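You operate a simulated robot arm through the tools that you are given. There is no shell and no other tool.

You are at the controls of a simulated robot arm. One attempt, no reset.

JOB
Shut the furnace door and peephole cover, take the vent stopper out, switch on and set 300 degrees.
Fine: the stopper goes on the furnace top.

Only the result counts: the job must be done as asked and must still hold three seconds after the hand-in. Knocking over, shifting, dropping, spilling or breaking anything else fails it. A push-on lid holds only when it is set on centred and level and pressed home; a screw cap is set on level and turned clockwise until tight.

ROBOT AND FRAMES
A 6-joint arm with a two-finger gripper, fixed in place. Base frame: the origin is at the foot of the arm, x ahead of it, y to its left, z up. Readings come in m, degrees, newtons and seconds.
With the tool pointing down near the work surface it reaches from about 0.16 to 0.84 m from the base axis. Its first joint turns from -166.0 to 166.0 degrees. Payload 1.66 kg.
The TCP is the grasp point between the finger pads, 0.016 m short of the fingertips. In the tool frame z runs along the fingers and y along their closing line. The gripper opens to 0.111 m. The gripper's body begins 0.104 m behind the TCP.
Orientation is told as [roll, pitch, yaw] about the base's x, y, z axes, in that order, counted from this pose: with the fingers straight down and closing along the base's y, the tool's x points along the base's -x, its y along +y and its z along -z.

CONTROLS
- The arm moves only by the tool arm_command. Its arguments are lists of equal length, an entry for each row: "dp": the shift along the tool's x, y, z in m, a list of three; "rotation": the turn, a rotation vector about the tool's x, y, z in degrees, a list of three; "hand": the opening, from 0 (shut) to 1 (fully open). In form: {"dp": [[dx, dy, dz], ...], "rotation": [[ax, ay, az], ...], "hand": [hand, ...]}. A call has 1 to 20 rows; each row shifts and turns the commanded pose from where the row before left it, along the tool's axes as they then stand. A row lasts 0.2 s, in which the tool goes at most 0.05 m and 8.6 degrees; a call with a longer step from one row to the next is refused whole, and so is a gripper value outside its range. Where a pose cannot be reached the arm comes as near as it can. A force on the tool above 40 N (or 10 N above the force at the start of the call, whichever is more), or a blocked arm, ends the call early, and 0.2 s more pass. Each finger halts on what it meets, pressing with about 23 N; the grip force reading is that of the motor and also rises with nothing between the fingers. The clock runs only during rows and for 0.2 s after the last one: add rows that do not move to give the fingers time. The reply holds the time, the measured pose of the TCP, the force on the tool along the base axes, the opening and the grip force, in the units named above and with some noise, with the torque about the TCP (base axes, N m) and any sound that the robot's microphone picked up.
- Cameras (640 x 400 px; columns grow to the right, rows downward): "scene" is fixed at [0.0514, 0.6536, 1.9153]; the picture's right is [-0.57, -0.82, 0.00], its down [-0.68, 0.47, -0.56] and it looks along [0.46, -0.32, -0.83] (base axes); focal length 367 px, centre (320, 200). "wrist" rides on the gripper at [0.07, 0.014, -0.143] in the tool frame; the picture's right is [-0.19, 0.98, 0.00], its down [-0.87, -0.17, -0.47] and it looks along [-0.46, -0.09, 0.88] (tool axes); focal length 230 px, centre (320, 200). There is no depth. A picture from a camera that has moved, and an enlarged one, comes with that camera's place and axes in the base frame and with its lens. The place of the scene camera against the robot may be out by one fixed shift of up to 0.025 m in any direction.
- get_image(camera): a new picture of that camera. The clock stands still meanwhile.
- move_column(by): slides the trunk up (or, below 0, down) by that many m; the arm rides with it, the base frame stays. It gives what a move gives, with no picture.
- enlarge(camera, box): a new picture of the part [left, top, right, bottom] of that camera's present view, enlarged. The clock stands still meanwhile.
- job_done(): hands the job in; it is judged then, once.

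Places have to be worked out from the pictures, the camera data and where the tool is seen. Open the gripper and draw the arm clear of the work before you hand the job in, unless the task says otherwise.

The tools are called after ">>>" as name(argument=value, ...) on one line, values as JSON. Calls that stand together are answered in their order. arm_command: Moves the arm, as the interface text tells. Its arguments: {"type":"object","properties":{"dp":{"type":"array"},"rotation":{"type":"array"},"hand":{"type":"array"}},"required":["dp","rotation","hand"]} The other tools are called the same way: move_column (by) slides the trunk up or down; get_image (camera) takes a picture; enlarge (camera, box) takes an enlarged picture of a part of a camera's view; job_done () hands the job in.

At the start:

```text
time: 0.0
eef_pos: [0.2196, 0.4119, 1.5934]
tool_rot: [0.0, 0.0, 0.0]
contact_force: [0.1, -0.3, 0.0]
torque: [-0.04, -0.01, -0.05]
gripper_width: 0.1112
finger_force: 0.0
trunk travel left (down, up): [-0.525, 0.065]
```

scene: 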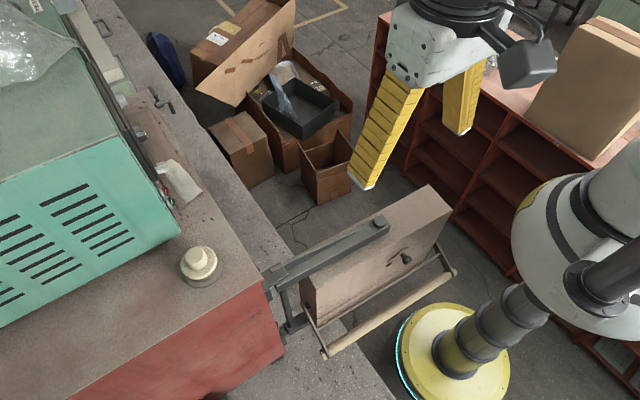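
wrist: 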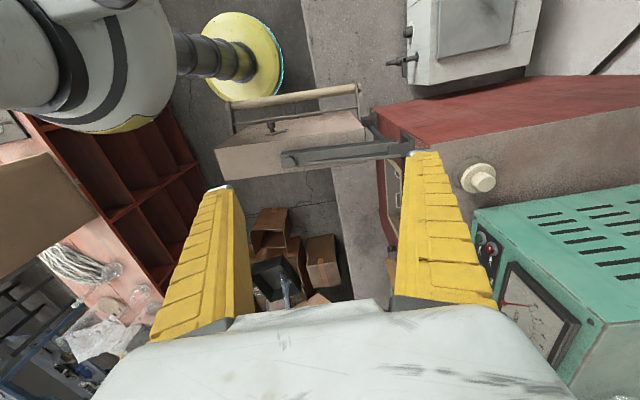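

The pictures show a red furnace with its door swung open, a white stopper on its top and a teal control box. I take enlarged views to study the parts before moving.

>>> enlarge(camera="scene", box=[240, 170, 480, 370])

>>> enlarge(camera="wrist", box=[440, 140, 640, 400])

>>> enlarge(camera="wrist", box=[200, 60, 460, 300])

>>> enlarge(camera="scene", box=[80, 70, 290, 300])

```text
2.00 times, centred on (360, 270) of scene
camera zoom: at [0.0514, 0.6536, 1.9153], right [-0.57, -0.82, 0.0], down [-0.68, 0.47, -0.56], along [0.46, -0.32, -0.83], focal length 733 px, centre (240, 60)
```

zoom: 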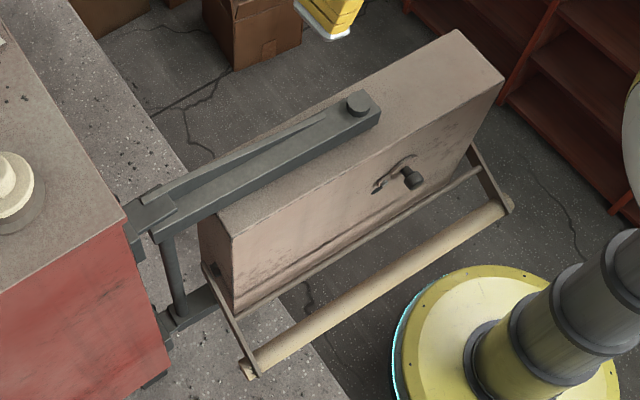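

```text
1.54 times, centred on (540, 270) of wrist
camera zoom: at [0.1503, 0.4242, 1.737], right [0.19, 0.98, 0.0], down [0.87, -0.17, 0.47], along [0.46, -0.09, -0.88], focal length 354 px, centre (-18, 92)
```

zoom: 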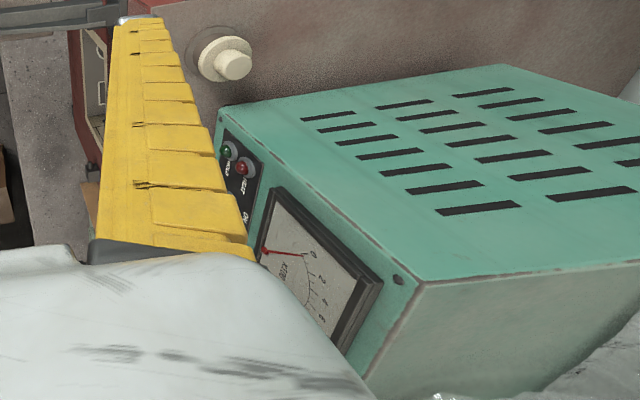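

```text
1.67 times, centred on (330, 180) of wrist
camera zoom: at [0.1503, 0.4242, 1.737], right [0.19, 0.98, 0.0], down [0.87, -0.17, 0.47], along [0.46, -0.09, -0.88], focal length 384 px, centre (303, 233)
```

zoom: 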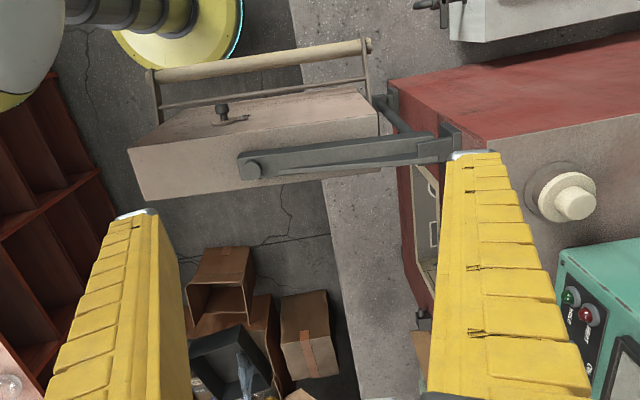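

```text
1.74 times, centred on (185, 185) of scene
camera zoom: at [0.0514, 0.6536, 1.9153], right [-0.57, -0.82, 0.0], down [-0.68, 0.47, -0.56], along [0.46, -0.32, -0.83], focal length 638 px, centre (555, 226)
```

zoom: 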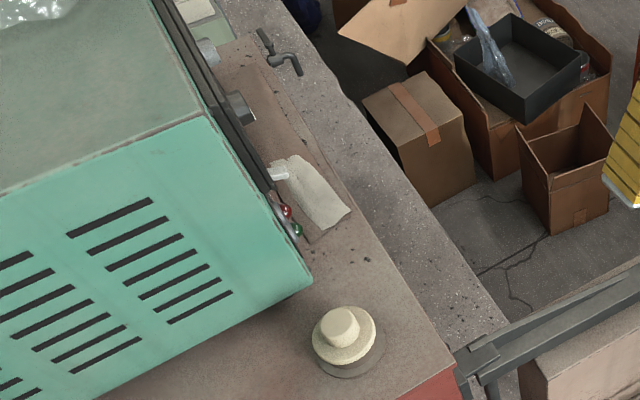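

I judge the controller box to stand on the furnace top with its panel facing -y at y≈0.68, x from 0.45, z 1.35–1.58. The stopper is near (0.36, 0.67, 1.37), and the door is swung out toward -y at x≈0.25. I tilt the tool to point along +y to look at the panel.

>>> arm_command(dp=[[0, 0, 0], [0, 0, 0], [0, 0, 0], [0, 0, 0], [0, 0, 0], [0, 0, 0], [0, 0, 0], [0, 0, 0], [0, 0, 0], [0, 0, 0], [0, 0, 0], [0, 0, 0]], rotation=[[-8.5, 0, 0], [-8.5, 0, 0], [-8.5, 0, 0], [-8.5, 0, 0], [-8.5, 0, 0], [-8.5, 0, 0], [-8.5, 0, 0], [-8.5, 0, 0], [-8.5, 0, 0], [-8.5, 0, 0], [-5, 0, 0], [0, 0, 0]], hand=[1, 1, 1, 1, 1, 1, 1, 1, 1, 1, 1, 1])

>>> get_image(camera="wrist")

>>> get_image(camera="scene")

```text
time: 2.6
eef_pos: [0.2196, 0.4105, 1.5946]
tool_rot: [90.1, 0.1, 0.0]
contact_force: [-0.3, -0.6, 0.1]
torque: [-0.04, 0.0, -0.01]
gripper_width: 0.1108
finger_force: 0.1
trunk travel left (down, up): [-0.525, 0.065]
```

```text
taken
camera wrist: at [0.1495, 0.2673, 1.6078], right [0.19, 0.0, 0.98], down [0.87, -0.47, -0.17], along [0.46, 0.88, -0.09], focal length 230 px, centre (320, 200)
```

wrist: 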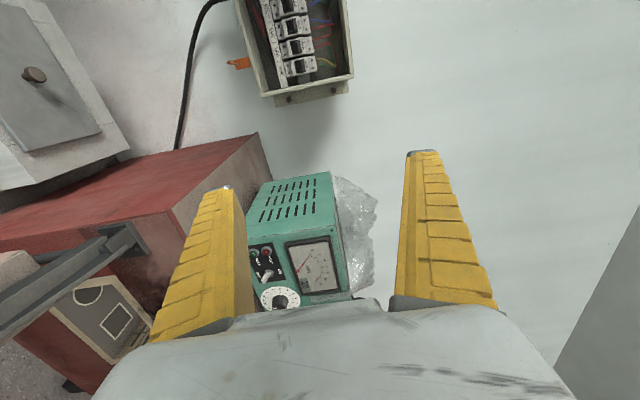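

```text
taken
```

scene: 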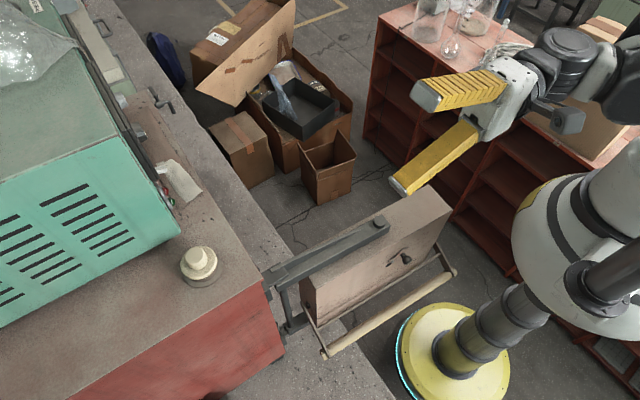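

The panel comes into view, with a toggle switch, a dial knob and a meter. I move the tool to about (0.42, 0.38, 1.48) for a full look at the panel.

>>> arm_command(dp=[[-0.04, -0.02, 0], [-0.04, -0.02, 0], [-0.04, -0.02, 0], [-0.04, -0.02, 0], [-0.04, -0.02, -0.01], [0, -0.02, -0.01], [0, 0, 0]], rotation=[[0, 0, 0], [0, 0, 0], [0, 0, 0], [0, 0, 0], [0, 0, 0], [0, 0, 0], [0, 0, 0]], hand=[1, 1, 1, 1, 1, 1, 1])

>>> get_image(camera="wrist")

>>> get_image(camera="scene")

```text
time: 4.2
eef_pos: [0.4252, 0.3919, 1.4769]
tool_rot: [89.9, 0.0, -0.1]
contact_force: [0.2, 0.2, -0.6]
torque: [0.0, 0.02, 0.01]
gripper_width: 0.1108
finger_force: 0.1
out of reach, approached as far as the arm can: row 6
trunk travel left (down, up): [-0.525, 0.065]
```

```text
taken
camera wrist: at [0.3556, 0.2495, 1.4921], right [0.19, 0.0, 0.98], down [0.87, -0.47, -0.17], along [0.46, 0.88, -0.09], focal length 230 px, centre (320, 200)
```

wrist: 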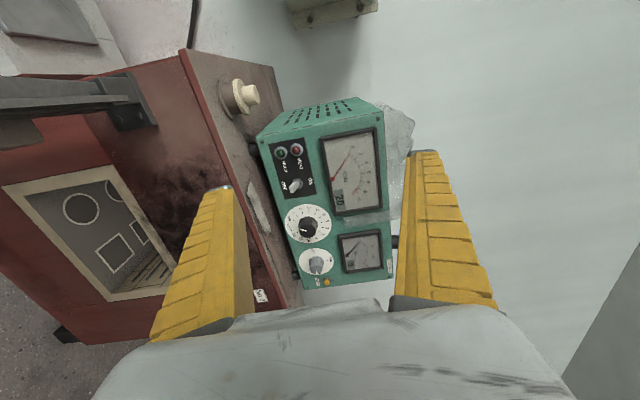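

```text
taken
```

scene: 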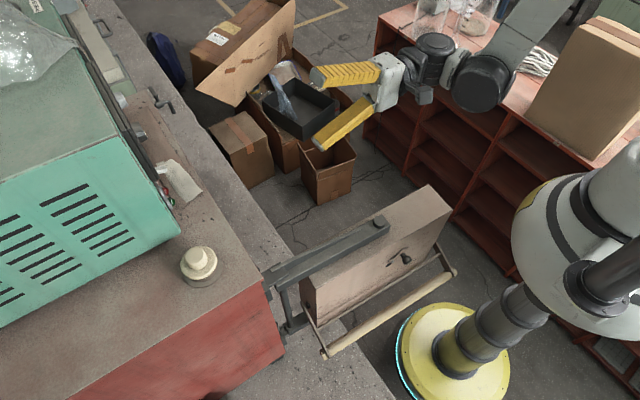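

The whole panel shows now; I enlarge it to read the knobs and switch.

>>> enlarge(camera="wrist", box=[240, 90, 420, 300])

>>> enlarge(camera="wrist", box=[260, 180, 350, 300])

>>> enlarge(camera="wrist", box=[0, 60, 300, 350])

```text
1.90 times, centred on (330, 195) of wrist
camera zoom: at [0.3556, 0.2495, 1.4921], right [0.19, 0.0, 0.98], down [0.87, -0.47, -0.17], along [0.46, 0.88, -0.09], focal length 438 px, centre (301, 210)
```

zoom: 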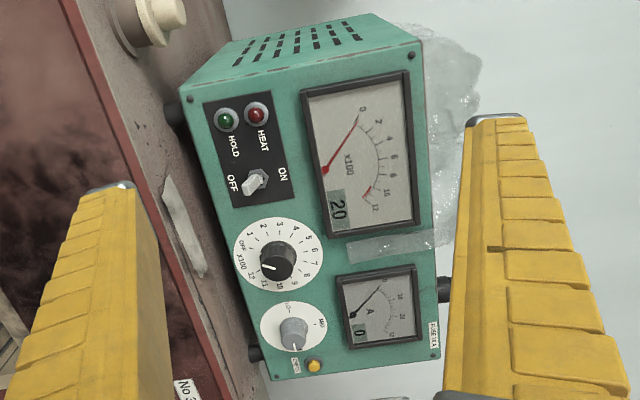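

```text
3.33 times, centred on (305, 240) of wrist
camera zoom: at [0.3556, 0.2495, 1.4921], right [0.19, 0.0, 0.98], down [0.87, -0.47, -0.17], along [0.46, 0.88, -0.09], focal length 767 px, centre (370, 67)
```

zoom: 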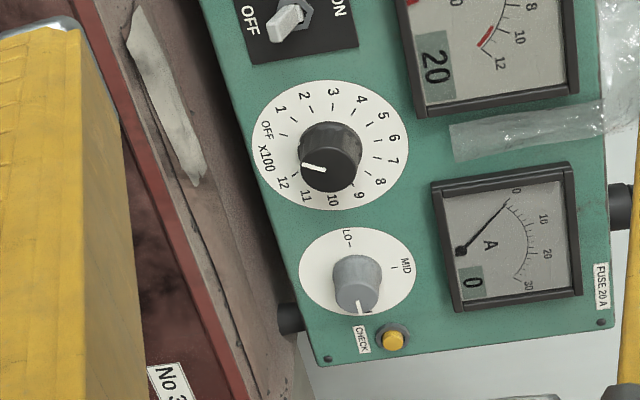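

```text
1.38 times, centred on (150, 205) of wrist
camera zoom: at [0.3556, 0.2495, 1.4921], right [0.19, 0.0, 0.98], down [0.87, -0.47, -0.17], along [0.46, 0.88, -0.09], focal length 317 px, centre (554, 193)
```

zoom: 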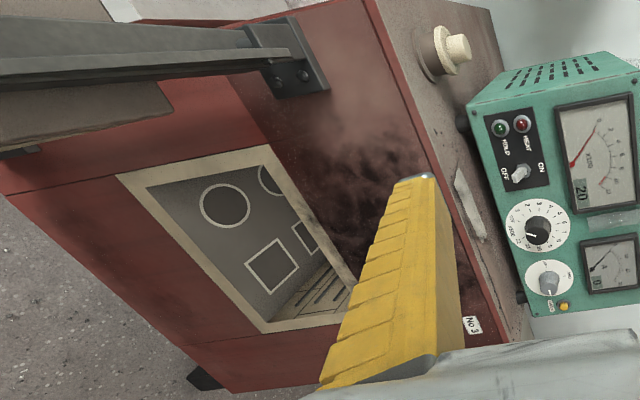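

From this view the toggle sits near (0.53, 1.41 high) in OFF, with ON upward. The temperature knob is near x 0.634, z 1.41 and its pointer is at OFF; 3 lies about 75–80° clockwise. I close the fingers and approach the toggle area.

>>> arm_command(dp=[[-0.02, -0.01, 0.03], [-0.02, -0.01, 0.03], [-0.02, -0.01, 0.03], [-0.02, -0.01, 0.03], [-0.02, -0.01, 0.02], [0, 0, 0]], rotation=[[0, 0, 0], [0, 0, 0], [0, 0, 0], [0, 0, 0], [0, 0, 0], [0, 0, 0]], hand=[0, 0, 0, 0, 0, 0])

>>> get_image(camera="wrist")

>>> get_image(camera="scene")

```text
time: 5.6
eef_pos: [0.5207, 0.5312, 1.43]
tool_rot: [90.0, 0.0, -0.1]
contact_force: [0.0, -0.7, -0.6]
torque: [0.01, -0.01, 0.0]
gripper_width: 0.0
finger_force: 22.7
trunk travel left (down, up): [-0.525, 0.065]
```

```text
taken
camera wrist: at [0.4522, 0.3888, 1.4446], right [0.19, 0.0, 0.98], down [0.87, -0.47, -0.17], along [0.46, 0.88, -0.09], focal length 230 px, centre (320, 200)
```

wrist: 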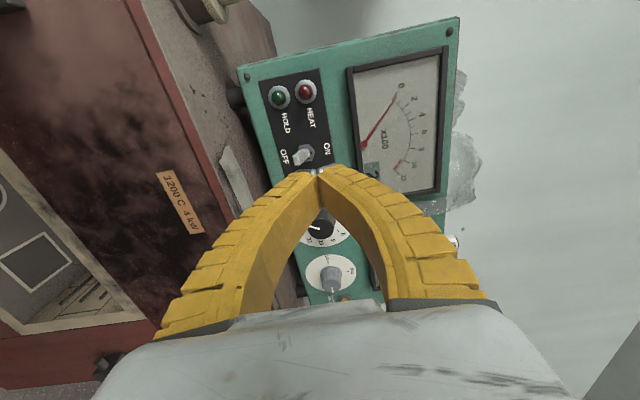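

```text
taken
```

scene: 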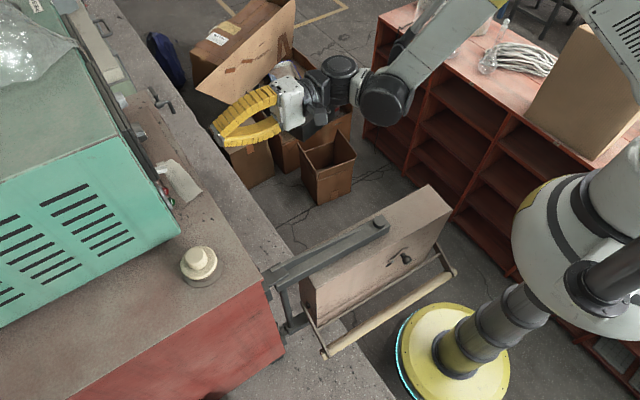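

The reach works well. I enlarge the toggle to refine its place from this second viewpoint.

>>> enlarge(camera="wrist", box=[230, 60, 400, 180])

>>> enlarge(camera="wrist", box=[280, 190, 380, 310])

```text
3.33 times, centred on (315, 120) of wrist
camera zoom: at [0.4522, 0.3888, 1.4446], right [0.19, 0.0, 0.98], down [0.87, -0.47, -0.17], along [0.46, 0.88, -0.09], focal length 767 px, centre (337, 467)
```

zoom: 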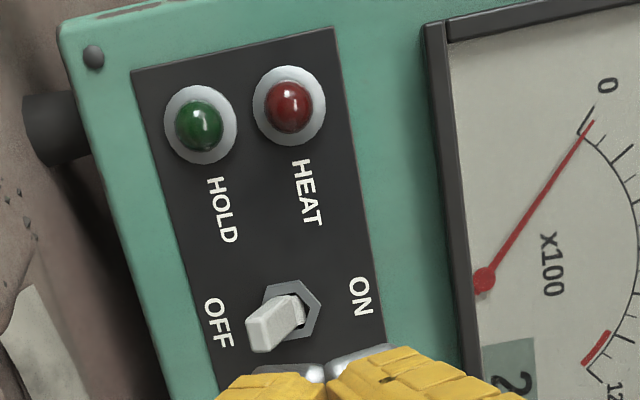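

```text
3.33 times, centred on (330, 250) of wrist
camera zoom: at [0.4522, 0.3888, 1.4446], right [0.19, 0.0, 0.98], down [0.87, -0.47, -0.17], along [0.46, 0.88, -0.09], focal length 767 px, centre (287, 33)
```

zoom: 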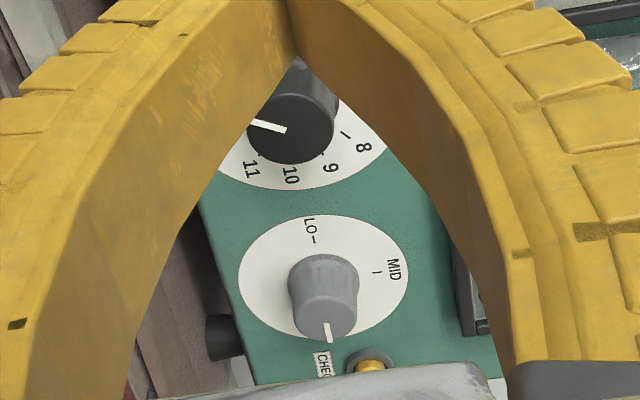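

The toggle nut triangulates to about (0.525, 0.656, 1.416), with the lever tip lower at z≈1.403. I go below it, advance, and then lift the closed fingertips under the lever.

>>> arm_command(dp=[[-0.004, -0.028, 0], [0, -0.028, 0], [0, 0, 0.04], [0, 0, 0.03], [0, 0, 0.02], [0, 0, 0.007], [0, 0, 0]], rotation=[[0, 0, 0], [0, 0, 0], [0, 0, 0], [0, 0, 0], [0, 0, 0], [0, 0, 0], [0, 0, 0]], hand=[0, 0, 0, 0, 0, 0, 0])

>>> enlarge(camera="wrist", box=[220, 50, 420, 200])

```text
time: 7.2
eef_pos: [0.5264, 0.6297, 1.3711]
tool_rot: [90.0, 0.0, 0.0]
contact_force: [0.0, 0.9, 0.4]
torque: [0.03, 0.01, 0.0]
gripper_width: 0.0001
finger_force: 23.2
trunk travel left (down, up): [-0.525, 0.065]
```

```text
2.67 times, centred on (320, 125) of wrist
camera zoom: at [0.4581, 0.4869, 1.386], right [0.19, 0.0, 0.98], down [0.87, -0.47, -0.17], along [0.46, 0.88, -0.09], focal length 614 px, centre (320, 400)
```

zoom: 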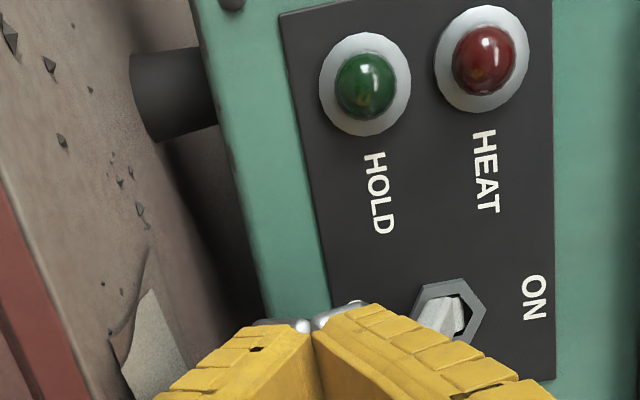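

The fingertips are right beneath the lever. I push up slowly.

>>> arm_command(dp=[[0, 0.01, 0], [0, 0.01, 0], [0, 0.01, 0], [0, 0.01, 0], [0, 0.008, 0], [0, 0.006, 0], [0, 0, 0]], rotation=[[0, 0, 0], [0, 0, 0], [0, 0, 0], [0, 0, 0], [0, 0, 0], [0, 0, 0], [0, 0, 0]], hand=[0, 0, 0, 0, 0, 0, 0])

>>> enlarge(camera="wrist", box=[220, 50, 420, 200])

```text
time: 8.8
eef_pos: [0.5276, 0.6293, 1.4262]
tool_rot: [89.9, -0.1, 0.1]
contact_force: [-0.1, -0.3, 0.8]
torque: [-0.02, 0.03, -0.02]
gripper_width: 0.0002
finger_force: 22.9
trunk travel left (down, up): [-0.525, 0.065]
```

```text
2.67 times, centred on (320, 125) of wrist
camera zoom: at [0.4588, 0.4867, 1.4407], right [0.19, 0.0, 0.98], down [0.87, -0.47, -0.17], along [0.46, 0.88, -0.09], focal length 614 px, centre (320, 400)
```

zoom: 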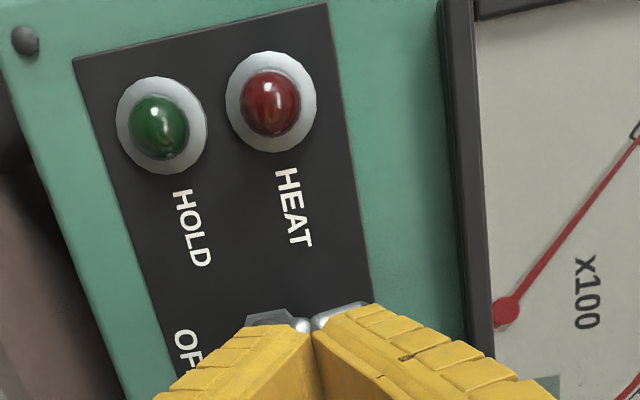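

The fingers passed up through the lever's path with little force. I back off to look at the lever.

>>> arm_command(dp=[[0, 0, -0.03], [0, 0, -0.03], [0, 0, -0.03], [0, -0.02, -0.02], [0, 0, 0]], rotation=[[0, 0, 0], [0, 0, 0], [0, 0, 0], [0, 0, 0], [0, 0, 0]], hand=[0, 0, 0, 0, 0])

>>> enlarge(camera="wrist", box=[230, 60, 400, 180])

```text
time: 10.0
eef_pos: [0.5271, 0.5219, 1.4055]
tool_rot: [90.0, 0.0, 0.0]
contact_force: [-0.1, 0.6, -0.3]
torque: [0.01, 0.01, -0.05]
gripper_width: 0.0
finger_force: 23.2
trunk travel left (down, up): [-0.525, 0.065]
```

```text
3.33 times, centred on (315, 120) of wrist
camera zoom: at [0.4583, 0.3772, 1.4204], right [0.19, 0.0, 0.98], down [0.87, -0.47, -0.17], along [0.46, 0.88, -0.09], focal length 767 px, centre (337, 467)
```

zoom: 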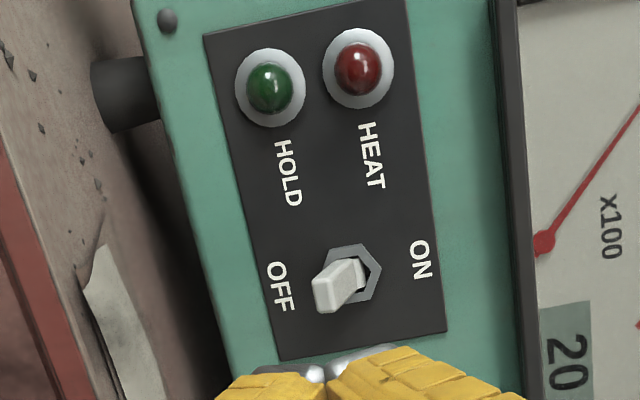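

The lever is still at OFF; the panel seems to lie a bit deeper (y≈0.67), so the tips passed in front of it. I repeat, reaching about 15 mm further in.

>>> arm_command(dp=[[0, -0.033, 0.02], [0, 0, 0.04], [0, 0, 0.04], [0, 0, 0.015], [0, 0, 0.005], [0, 0, 0.004], [0, 0, 0]], rotation=[[0, 0, 0], [0, 0, 0], [0, 0, 0], [0, 0, 0], [0, 0, 0], [0, 0, 0], [0, 0, 0]], hand=[0, 0, 0, 0, 0, 0, 0])

>>> enlarge(camera="wrist", box=[220, 50, 420, 200])

>>> enlarge(camera="scene", box=[80, 120, 280, 260])

```text
time: 11.6
eef_pos: [0.5262, 0.6429, 1.3738]
tool_rot: [90.0, -0.1, 0.0]
contact_force: [-0.3, -0.4, 0.4]
torque: [-0.01, -0.01, 0.0]
gripper_width: 0.0
finger_force: 23.2
trunk travel left (down, up): [-0.525, 0.065]
```

```text
2.67 times, centred on (320, 125) of wrist
camera zoom: at [0.4582, 0.5, 1.3882], right [0.19, 0.0, 0.98], down [0.87, -0.47, -0.17], along [0.46, 0.88, -0.09], focal length 614 px, centre (320, 400)
```

zoom: 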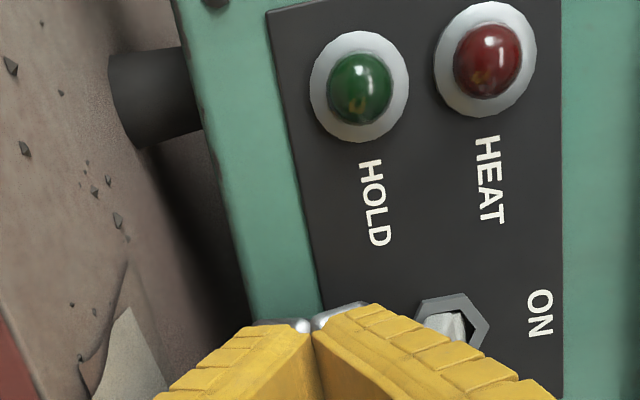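

```text
2.86 times, centred on (180, 190) of scene
camera zoom: at [0.0514, 0.6536, 1.9153], right [-0.57, -0.82, 0.0], down [-0.68, 0.47, -0.56], along [0.46, -0.32, -0.83], focal length 1048 px, centre (720, 229)
```

zoom: 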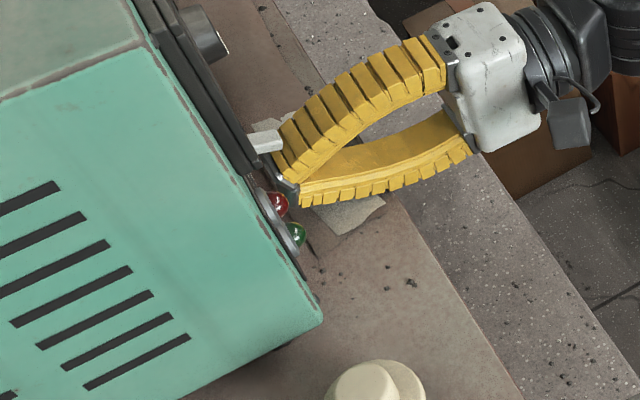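

Seen from the scene camera, the lever lies slightly to +x of the finger centre. I shift 7 mm toward +x, edge in 4 mm more, and lift.

>>> arm_command(dp=[[-0.007, 0, 0.004], [0, 0.01, 0], [0, 0.008, 0], [0, 0.008, 0], [0, 0.008, 0], [0, 0.008, 0], [0, 0.006, 0], [0, 0.005, 0], [0, 0, 0]], rotation=[[0, 0, 0], [0, 0, 0], [0, 0, 0], [0, 0, 0], [0, 0, 0], [0, 0, 0], [0, 0, 0], [0, 0, 0], [0, 0, 0]], hand=[0, 0, 0, 0, 0, 0, 0, 0, 0])

>>> enlarge(camera="scene", box=[80, 120, 280, 260])

>>> enlarge(camera="wrist", box=[220, 50, 420, 200])

```text
time: 12.7
eef_pos: [0.5358, 0.6479, 1.3963]
tool_rot: [89.4, -0.3, 0.0]
contact_force: [-0.7, -5.8, -20.6]
torque: [-0.01, -0.1, 0.0]
gripper_width: 0.0
finger_force: 23.1
trunk travel left (down, up): [-0.525, 0.065]
stopped in row 5: the force on the tool passed its limit at 50 N (the readings are from after the stop); the commanded pose is now the measured one
```

```text
2.86 times, centred on (180, 190) of scene
camera zoom: at [0.0514, 0.6536, 1.9153], right [-0.57, -0.82, 0.0], down [-0.68, 0.47, -0.56], along [0.46, -0.32, -0.83], focal length 1048 px, centre (720, 229)
```

zoom: 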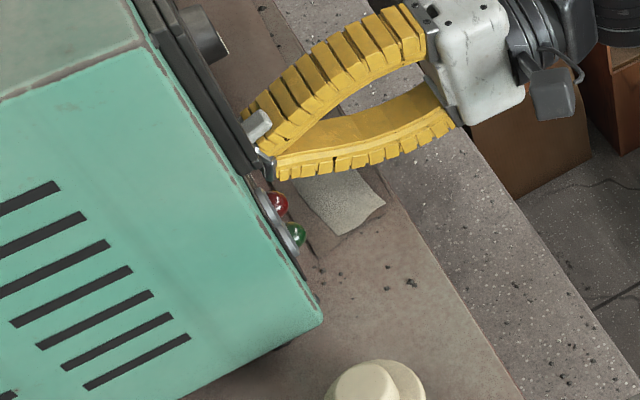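

```text
2.67 times, centred on (320, 125) of wrist
camera zoom: at [0.4662, 0.504, 1.4109], right [0.18, 0.01, 0.98], down [0.87, -0.47, -0.16], along [0.46, 0.88, -0.09], focal length 614 px, centre (320, 400)
```

zoom: 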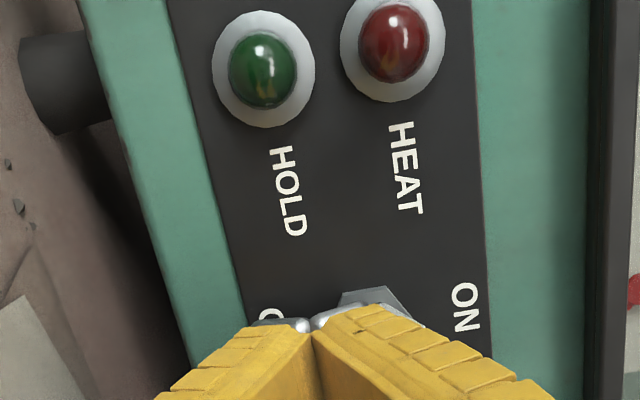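

The lever has moved up partly, but the tips likely caught the hex nut. I back off 8 mm along -y and continue lifting gently.

>>> arm_command(dp=[[0, -0.002, -0.004], [0, 0, -0.005], [0, 0.006, 0], [0, 0.006, 0], [0, 0.006, 0], [0, 0.006, 0], [0, 0.006, 0], [0, 0, 0]], rotation=[[0, 0, 0], [0, 0, 0], [0, 0, 0], [0, 0, 0], [0, 0, 0], [0, 0, 0], [0, 0, 0], [0, 0, 0]], hand=[0, 0, 0, 0, 0, 0, 0, 0])

>>> enlarge(camera="scene", box=[80, 120, 280, 260])

```text
time: 13.6
eef_pos: [0.5333, 0.6366, 1.3998]
tool_rot: [89.3, -0.7, 0.2]
contact_force: [-2.9, -7.7, -19.8]
torque: [-0.06, -0.07, 0.0]
gripper_width: 0.0
finger_force: 23.1
trunk travel left (down, up): [-0.525, 0.065]
stopped in row 4: the force on the tool passed its limit at 49 N (the readings are from after the stop); the commanded pose is now the measured one
```

```text
2.86 times, centred on (180, 190) of scene
camera zoom: at [0.0514, 0.6536, 1.9153], right [-0.57, -0.82, 0.0], down [-0.68, 0.47, -0.56], along [0.46, -0.32, -0.83], focal length 1048 px, centre (720, 229)
```

zoom: 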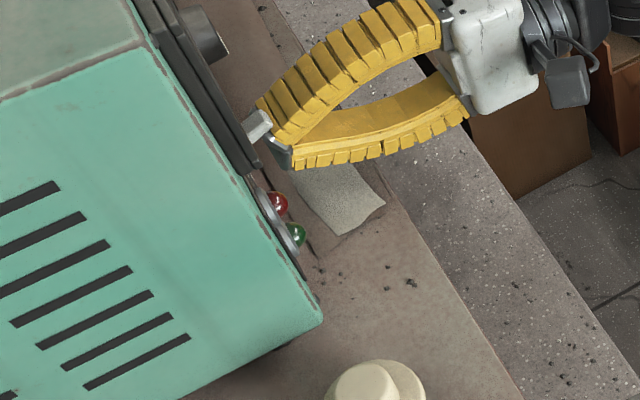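

The lever now points upward and resists as if at its stop. I lower a touch, withdraw and check.

>>> arm_command(dp=[[0, -0.01, 0], [0, 0, -0.03], [0, 0, -0.04], [0, 0, -0.04], [0, 0, 0]], rotation=[[0, 0, 0], [0, 0, 0], [0, 0, 0], [0, 0, 0], [0, 0, 0]], hand=[0, 0, 0, 0, 0])

>>> enlarge(camera="wrist", box=[230, 60, 400, 180])

>>> enlarge(camera="scene", box=[80, 70, 280, 260])

```text
time: 14.8
eef_pos: [0.534, 0.5273, 1.392]
tool_rot: [89.4, -0.5, 0.3]
contact_force: [-0.2, -0.1, 0.0]
torque: [-0.01, 0.01, -0.04]
gripper_width: 0.0
finger_force: 23.4
trunk travel left (down, up): [-0.525, 0.065]
```

```text
3.33 times, centred on (315, 120) of wrist
camera zoom: at [0.465, 0.3834, 1.4069], right [0.18, 0.01, 0.98], down [0.87, -0.47, -0.15], along [0.46, 0.88, -0.1], focal length 767 px, centre (337, 467)
```

zoom: 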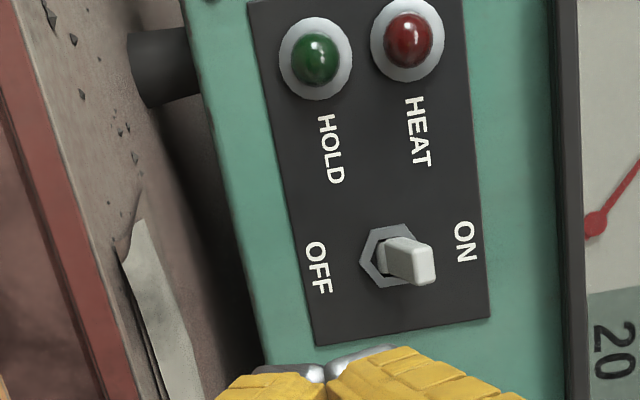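

```text
2.11 times, centred on (180, 165) of scene
camera zoom: at [0.0514, 0.6536, 1.9153], right [-0.57, -0.82, 0.0], down [-0.68, 0.47, -0.56], along [0.46, -0.32, -0.83], focal length 772 px, centre (615, 274)
```

zoom: 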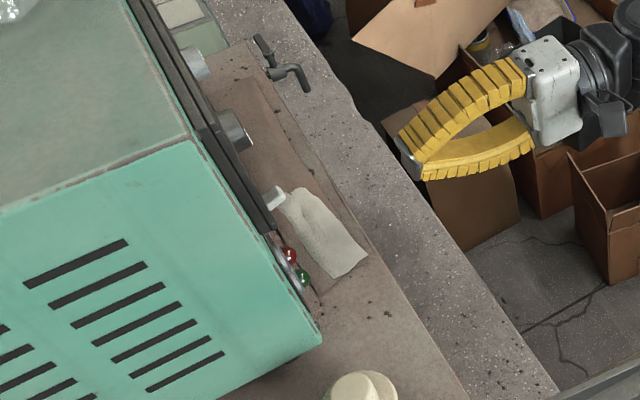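

The toggle is at ON. Next the temperature knob: I move in front of it, square the tool up, and open the fingers partway for a closer look.

>>> arm_command(dp=[[-0.03, 0.006, -0.01], [-0.03, 0.006, 0], [-0.03, 0.006, 0], [-0.01, 0, 0], [0, 0, 0]], rotation=[[-0.6, 0, 0], [0, 0, 0], [0, 0, 0], [0, 0, 0], [0, 0, 0]], hand=[0.6, 0.6, 0.6, 0.6, 0.6])

>>> get_image(camera="wrist")

>>> enlarge(camera="wrist", box=[240, 80, 400, 220])

>>> enlarge(camera="scene", box=[80, 70, 280, 260])

```text
time: 16.0
eef_pos: [0.6336, 0.5169, 1.4126]
tool_rot: [90.1, -0.4, 0.2]
contact_force: [0.7, -0.4, 0.1]
torque: [-0.03, -0.02, -0.01]
gripper_width: 0.0681
finger_force: 0.8
trunk travel left (down, up): [-0.525, 0.065]
```

```text
taken
camera wrist: at [0.5643, 0.3733, 1.4256], right [0.18, 0.0, 0.98], down [0.87, -0.47, -0.16], along [0.46, 0.88, -0.09], focal length 230 px, centre (320, 200)
```

wrist: 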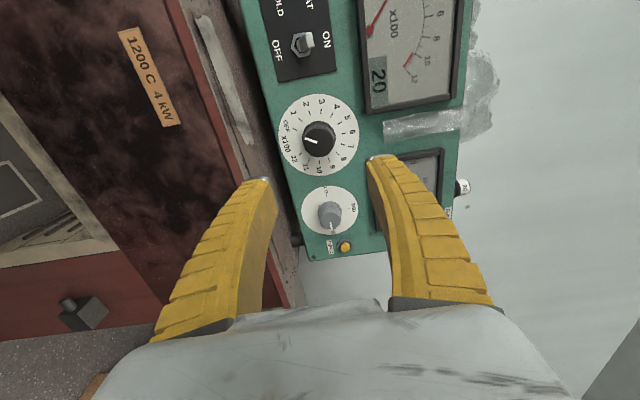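

```text
2.86 times, centred on (320, 150) of wrist
camera zoom: at [0.5643, 0.3733, 1.4256], right [0.18, 0.0, 0.98], down [0.87, -0.47, -0.16], along [0.46, 0.88, -0.09], focal length 657 px, centre (320, 343)
```

zoom: 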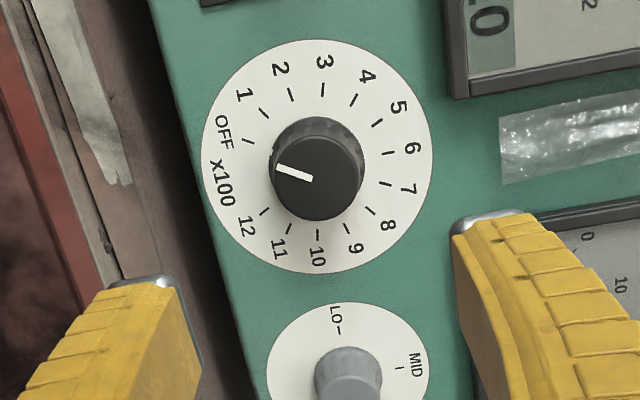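

```text
2.11 times, centred on (180, 165) of scene
camera zoom: at [0.0514, 0.6536, 1.9153], right [-0.57, -0.82, 0.0], down [-0.68, 0.47, -0.56], along [0.46, -0.32, -0.83], focal length 772 px, centre (615, 274)
```

zoom: 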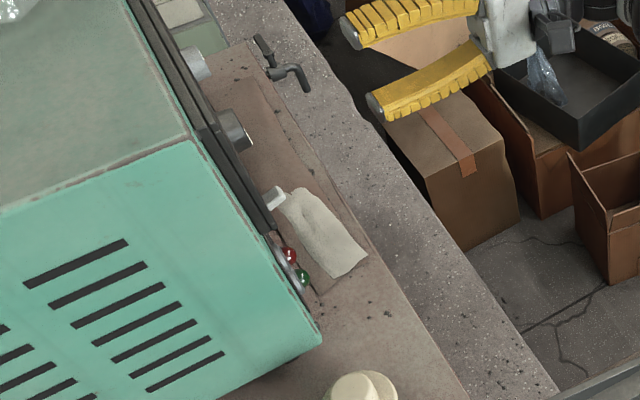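

The dial reads clearly: pointer at OFF, ticks about 25° apart, so 3 is about 75° clockwise. The knob axis is near (0.629, z 1.410), its cap front at y≈0.64. I advance the open fingers around it.

>>> arm_command(dp=[[0.0046, -0.002, 0.04], [0, 0, 0.04], [0, 0, 0.03], [0, 0, 0.015], [0, 0, 0.004], [0, 0, 0]], rotation=[[0, 0, 0], [0, 0, 0], [0, 0, 0], [0, 0, 0], [0, 0, 0], [0, 0, 0]], hand=[0.6, 0.6, 0.6, 0.6, 0.6, 0.6])

>>> get_image(camera="wrist")

>>> enlarge(camera="scene", box=[80, 70, 280, 260])

```text
time: 17.4
eef_pos: [0.6287, 0.6454, 1.4101]
tool_rot: [90.0, -0.5, 0.2]
contact_force: [0.3, -1.0, -0.4]
torque: [0.0, -0.01, -0.01]
gripper_width: 0.0686
finger_force: 1.1
trunk travel left (down, up): [-0.525, 0.065]
```

```text
taken
camera wrist: at [0.5603, 0.5017, 1.4235], right [0.18, 0.0, 0.98], down [0.87, -0.47, -0.16], along [0.46, 0.88, -0.09], focal length 230 px, centre (320, 200)
```

wrist: 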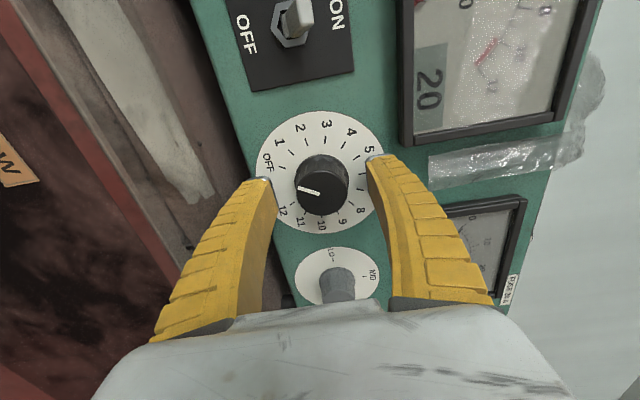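

```text
2.11 times, centred on (180, 165) of scene
camera zoom: at [0.0514, 0.6536, 1.9153], right [-0.57, -0.82, 0.0], down [-0.68, 0.47, -0.56], along [0.46, -0.32, -0.83], focal length 772 px, centre (615, 274)
```

zoom: 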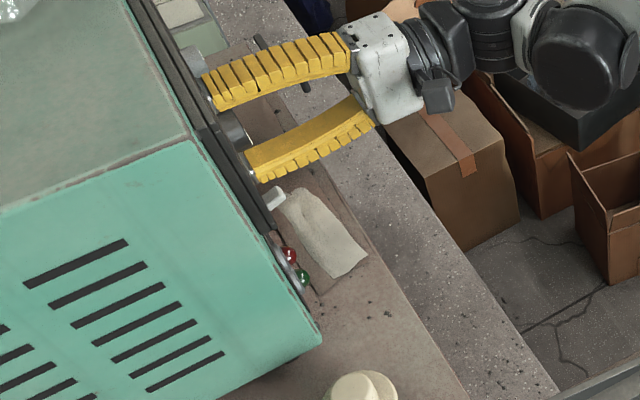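

The fingers straddle the knob centred; new parallax puts the dial plate at y≈0.68, so I go 8 mm deeper and then close on the knob.

>>> arm_command(dp=[[-0.002, 0, 0.004], [0, 0, 0.004], [0, 0, 0], [0, 0, 0], [0, 0, 0], [0, 0, 0]], rotation=[[0, 0, 0], [0, 0, 0], [0, 0, 0], [0, 0, 0], [0, 0, 0], [0, 0, 0]], hand=[0.6, 0.6, 0.6, 0.2, 0.2, 0.2])

>>> enlarge(camera="wrist", box=[220, 80, 420, 240])

```text
time: 18.8
eef_pos: [0.6302, 0.6521, 1.4102]
tool_rot: [90.1, -0.6, 0.2]
contact_force: [5.2, 1.6, 15.3]
torque: [0.11, 0.07, 0.18]
gripper_width: 0.0308
finger_force: 33.5
trunk travel left (down, up): [-0.525, 0.065]
```

```text
2.50 times, centred on (320, 160) of wrist
camera zoom: at [0.5616, 0.5084, 1.4243], right [0.18, 0.0, 0.98], down [0.87, -0.47, -0.16], along [0.46, 0.88, -0.08], focal length 575 px, centre (320, 300)
```

zoom: 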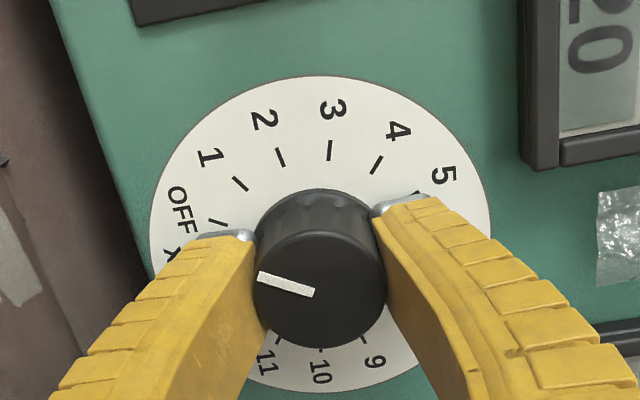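

The knob is gripped (Ø≈31 mm). I relieve the small upward side force with a 1 mm shift and begin turning clockwise, about 40° first.

>>> arm_command(dp=[[0, 0.001, 0], [0, 0, 0], [0, 0, 0], [0, 0, 0], [0, 0, 0], [0, 0, 0], [0, 0, 0]], rotation=[[0, 0, 0], [0, 0, 8], [0, 0, 8], [0, 0, 8], [0, 0, 8], [0, 0, 8], [0, 0, 0]], hand=[0.2, 0.2, 0.2, 0.2, 0.2, 0.2, 0.2])

>>> get_image(camera="wrist")

>>> enlarge(camera="wrist", box=[220, 80, 420, 240])

```text
time: 20.4
eef_pos: [0.631, 0.6517, 1.4112]
tool_rot: [90.0, 39.6, 0.2]
contact_force: [-6.7, -15.8, -12.0]
torque: [-0.08, 0.0, -0.05]
gripper_width: 0.03
finger_force: 33.7
trunk travel left (down, up): [-0.525, 0.065]
```

```text
taken
camera wrist: at [0.5863, 0.5088, 1.4664], right [0.77, 0.0, 0.64], down [0.56, -0.47, -0.68], along [0.3, 0.88, -0.36], focal length 230 px, centre (320, 200)
```

wrist: 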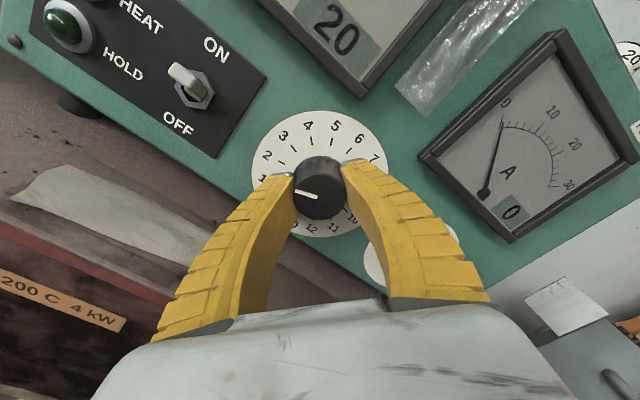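

```text
2.50 times, centred on (320, 160) of wrist
camera zoom: at [0.5863, 0.5088, 1.4664], right [0.77, 0.0, 0.64], down [0.56, -0.47, -0.68], along [0.3, 0.88, -0.36], focal length 575 px, centre (320, 300)
```

zoom: 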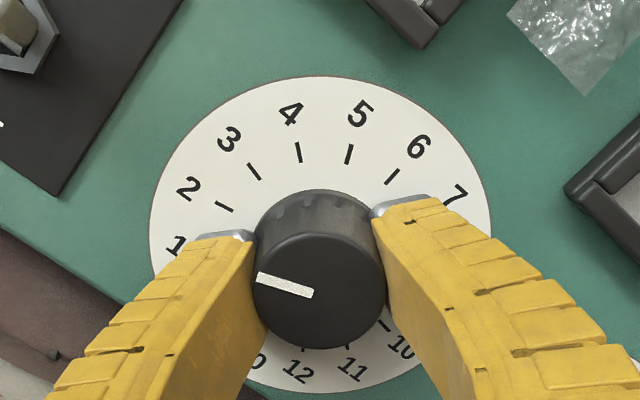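

The knob turned with the hand; the pointer now sits between 1 and 2. I turn the remaining 35°, easing back a millimetre.

>>> arm_command(dp=[[0, 0, -0.001], [0, 0, 0], [0, 0, 0], [0, 0, 0], [0, 0, 0], [0, 0, 0]], rotation=[[0, 0, 7], [0, 0, 7], [0, 0, 7], [0, 0, 7], [0, 0, 7], [0, 0, 0]], hand=[0.2, 0.2, 0.2, 0.2, 0.2, 0.2])

>>> enlarge(camera="wrist", box=[220, 80, 420, 240])

```text
time: 21.8
eef_pos: [0.6301, 0.6527, 1.4114]
tool_rot: [89.8, 74.5, 0.0]
contact_force: [-15.1, -16.8, -25.6]
torque: [-0.23, -0.03, 0.2]
gripper_width: 0.0308
finger_force: 33.8
trunk travel left (down, up): [-0.525, 0.065]
```

```text
2.50 times, centred on (320, 160) of wrist
camera zoom: at [0.6259, 0.5094, 1.4826], right [1.0, 0.0, 0.08], down [0.07, -0.47, -0.88], along [0.03, 0.88, -0.47], focal length 575 px, centre (320, 300)
```

zoom: 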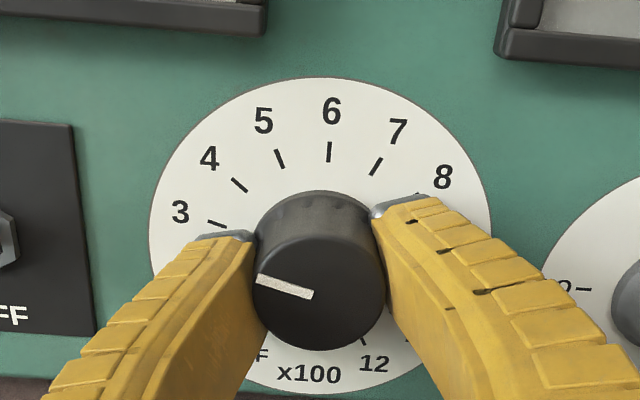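

The tick for 3 now sits exactly where the OFF tick was relative to the pointer, so the knob is at 3 (×100). I release and back away.

>>> arm_command(dp=[[0, 0, 0], [0, 0, 0], [0, 0, -0.02], [0, 0, -0.04], [0, 0, -0.04], [0, 0, -0.03], [0, 0, 0]], rotation=[[0, 0, 0], [0, 0, 0], [0, 0, 0], [0, 0, 0], [0, 0, 0], [0, 0, 0], [0, 0, 0]], hand=[0.5, 0.5, 0.5, 0.5, 0.5, 0.5, 0.5])

>>> get_image(camera="wrist")

>>> enlarge(camera="wrist", box=[220, 80, 420, 240])

```text
time: 23.4
eef_pos: [0.6315, 0.5224, 1.4129]
tool_rot: [89.7, 74.6, -0.1]
contact_force: [-0.1, 0.6, 0.1]
torque: [0.01, 0.0, 0.0]
gripper_width: 0.0576
finger_force: 0.8
trunk travel left (down, up): [-0.525, 0.065]
```

```text
taken
camera wrist: at [0.6277, 0.3795, 1.4836], right [1.0, 0.0, 0.08], down [0.07, -0.47, -0.88], along [0.03, 0.88, -0.47], focal length 230 px, centre (320, 200)
```

wrist: 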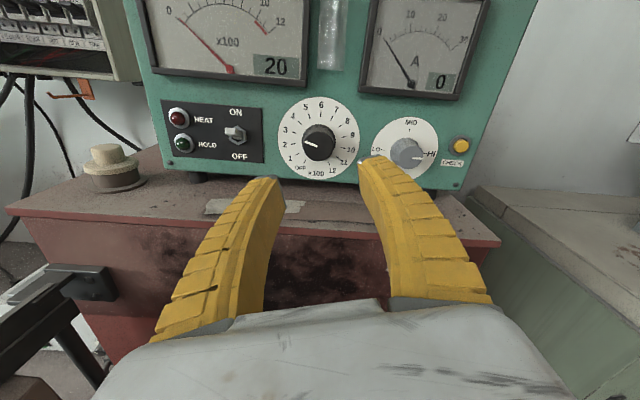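

```text
2.50 times, centred on (320, 160) of wrist
camera zoom: at [0.6277, 0.3795, 1.4836], right [1.0, 0.0, 0.08], down [0.07, -0.47, -0.88], along [0.03, 0.88, -0.47], focal length 575 px, centre (320, 300)
```

zoom: 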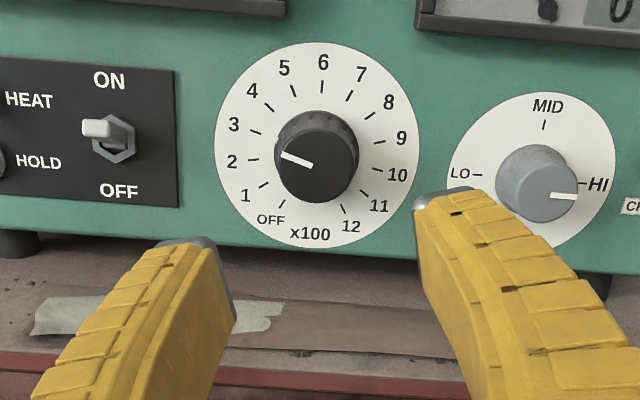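

The pointer reads close to 3; I zoom in further to measure the exact alignment.

>>> enlarge(camera="wrist", box=[270, 90, 370, 185])

>>> enlarge(camera="scene", box=[80, 70, 280, 260])

```text
4.21 times, centred on (320, 138) of wrist
camera zoom: at [0.6277, 0.3795, 1.4836], right [1.0, 0.0, 0.08], down [0.07, -0.47, -0.88], along [0.03, 0.88, -0.47], focal length 969 px, centre (320, 463)
```

zoom: 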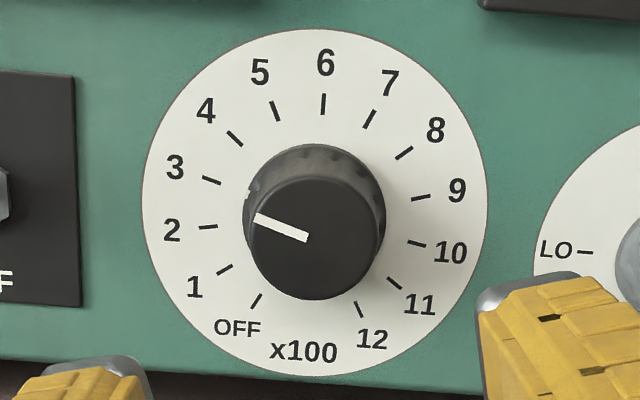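

```text
2.11 times, centred on (180, 165) of scene
camera zoom: at [0.0514, 0.6536, 1.9153], right [-0.57, -0.82, 0.0], down [-0.68, 0.47, -0.56], along [0.46, -0.32, -0.83], focal length 772 px, centre (615, 274)
```

zoom: 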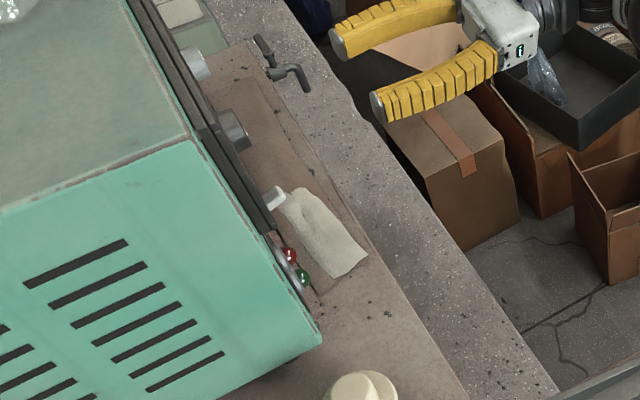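

My projection puts tick 3 at 15° above horizontal while the pointer measures about 20°, so it may have crept on release. I zoom tighter to measure.

>>> enlarge(camera="wrist", box=[290, 110, 350, 165])

```text
7.27 times, centred on (320, 138) of wrist
camera zoom: at [0.6277, 0.3795, 1.4836], right [1.0, 0.0, 0.08], down [0.07, -0.47, -0.88], along [0.03, 0.88, -0.47], focal length 1673 px, centre (320, 654)
```

zoom: 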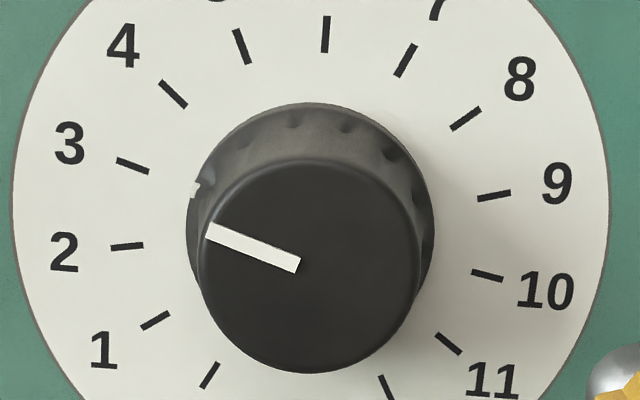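

The pointer lies within about 2° of tick 3 (tick at 15.1°, pointer ≈17°), which is effectively 300. Now the stopper at about (0.355, 0.672, top z≈1.38): I retreat, undo the roll and turn the tool to point down.

>>> arm_command(dp=[[0, 0, -0.04], [0, 0, -0.04], [0, 0, -0.02], [0, 0, 0], [0, 0, 0], [0, 0, 0], [0, 0, 0], [0, 0, 0], [0, 0, 0], [0, 0, 0], [0, 0, 0], [0, 0, 0], [0, 0, 0], [0, 0, 0], [0, 0, 0], [0, 0, 0], [0, 0, 0], [0, 0, 0], [0, 0, 0], [0, 0, 0]], rotation=[[0, 0, -8.3], [0, 0, -8.3], [0, 0, -8.3], [0, 0, -8.3], [0, 0, -8.3], [0, 0, -8.3], [0, 0, -8.3], [0, 0, -8.3], [0, 0, -8.2], [8.2, 0, 0], [8.2, 0, 0], [8.2, 0, 0], [8.2, 0, 0], [8.2, 0, 0], [8.2, 0, 0], [8.2, 0, 0], [8.2, 0, 0], [8.2, 0, 0], [8.1, 0, 0], [7.8, 0, 0]], hand=[0.7, 0.7, 0.7, 0.7, 0.7, 0.7, 0.7, 0.7, 0.7, 0.7, 0.7, 0.7, 0.7, 0.7, 0.7, 0.7, 0.7, 0.7, 0.7, 0.7])

>>> get_image(camera="wrist")

>>> get_image(camera="scene")

```text
time: 27.6
eef_pos: [0.6312, 0.4233, 1.4114]
tool_rot: [0.1, -0.2, 0.2]
contact_force: [-0.1, 1.2, -0.1]
torque: [-0.05, -0.01, -0.01]
gripper_width: 0.079
finger_force: 0.3
trunk travel left (down, up): [-0.525, 0.065]
```

```text
taken
camera wrist: at [0.5618, 0.4369, 1.5544], right [0.19, 0.98, 0.0], down [0.86, -0.17, 0.47], along [0.47, -0.09, -0.88], focal length 230 px, centre (320, 200)
```

wrist: 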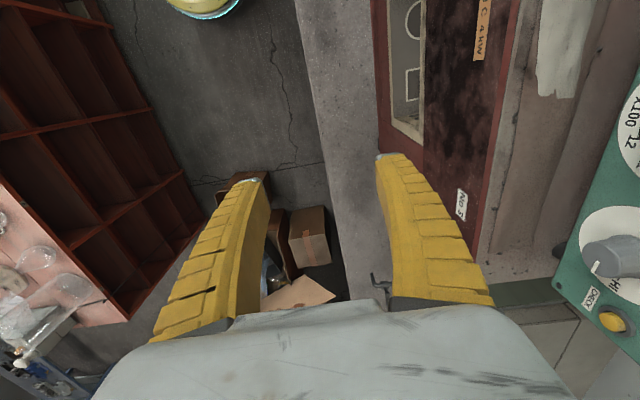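

```text
taken
```

scene: 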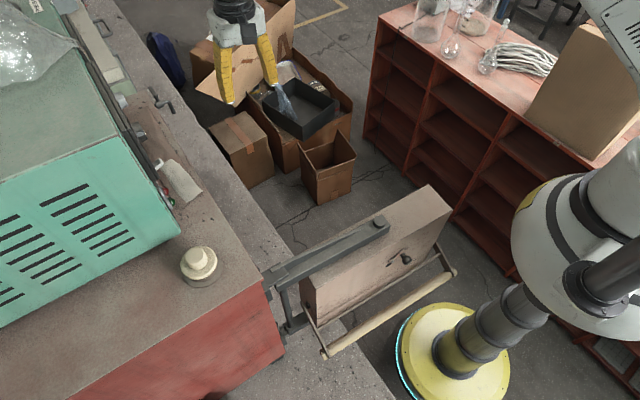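

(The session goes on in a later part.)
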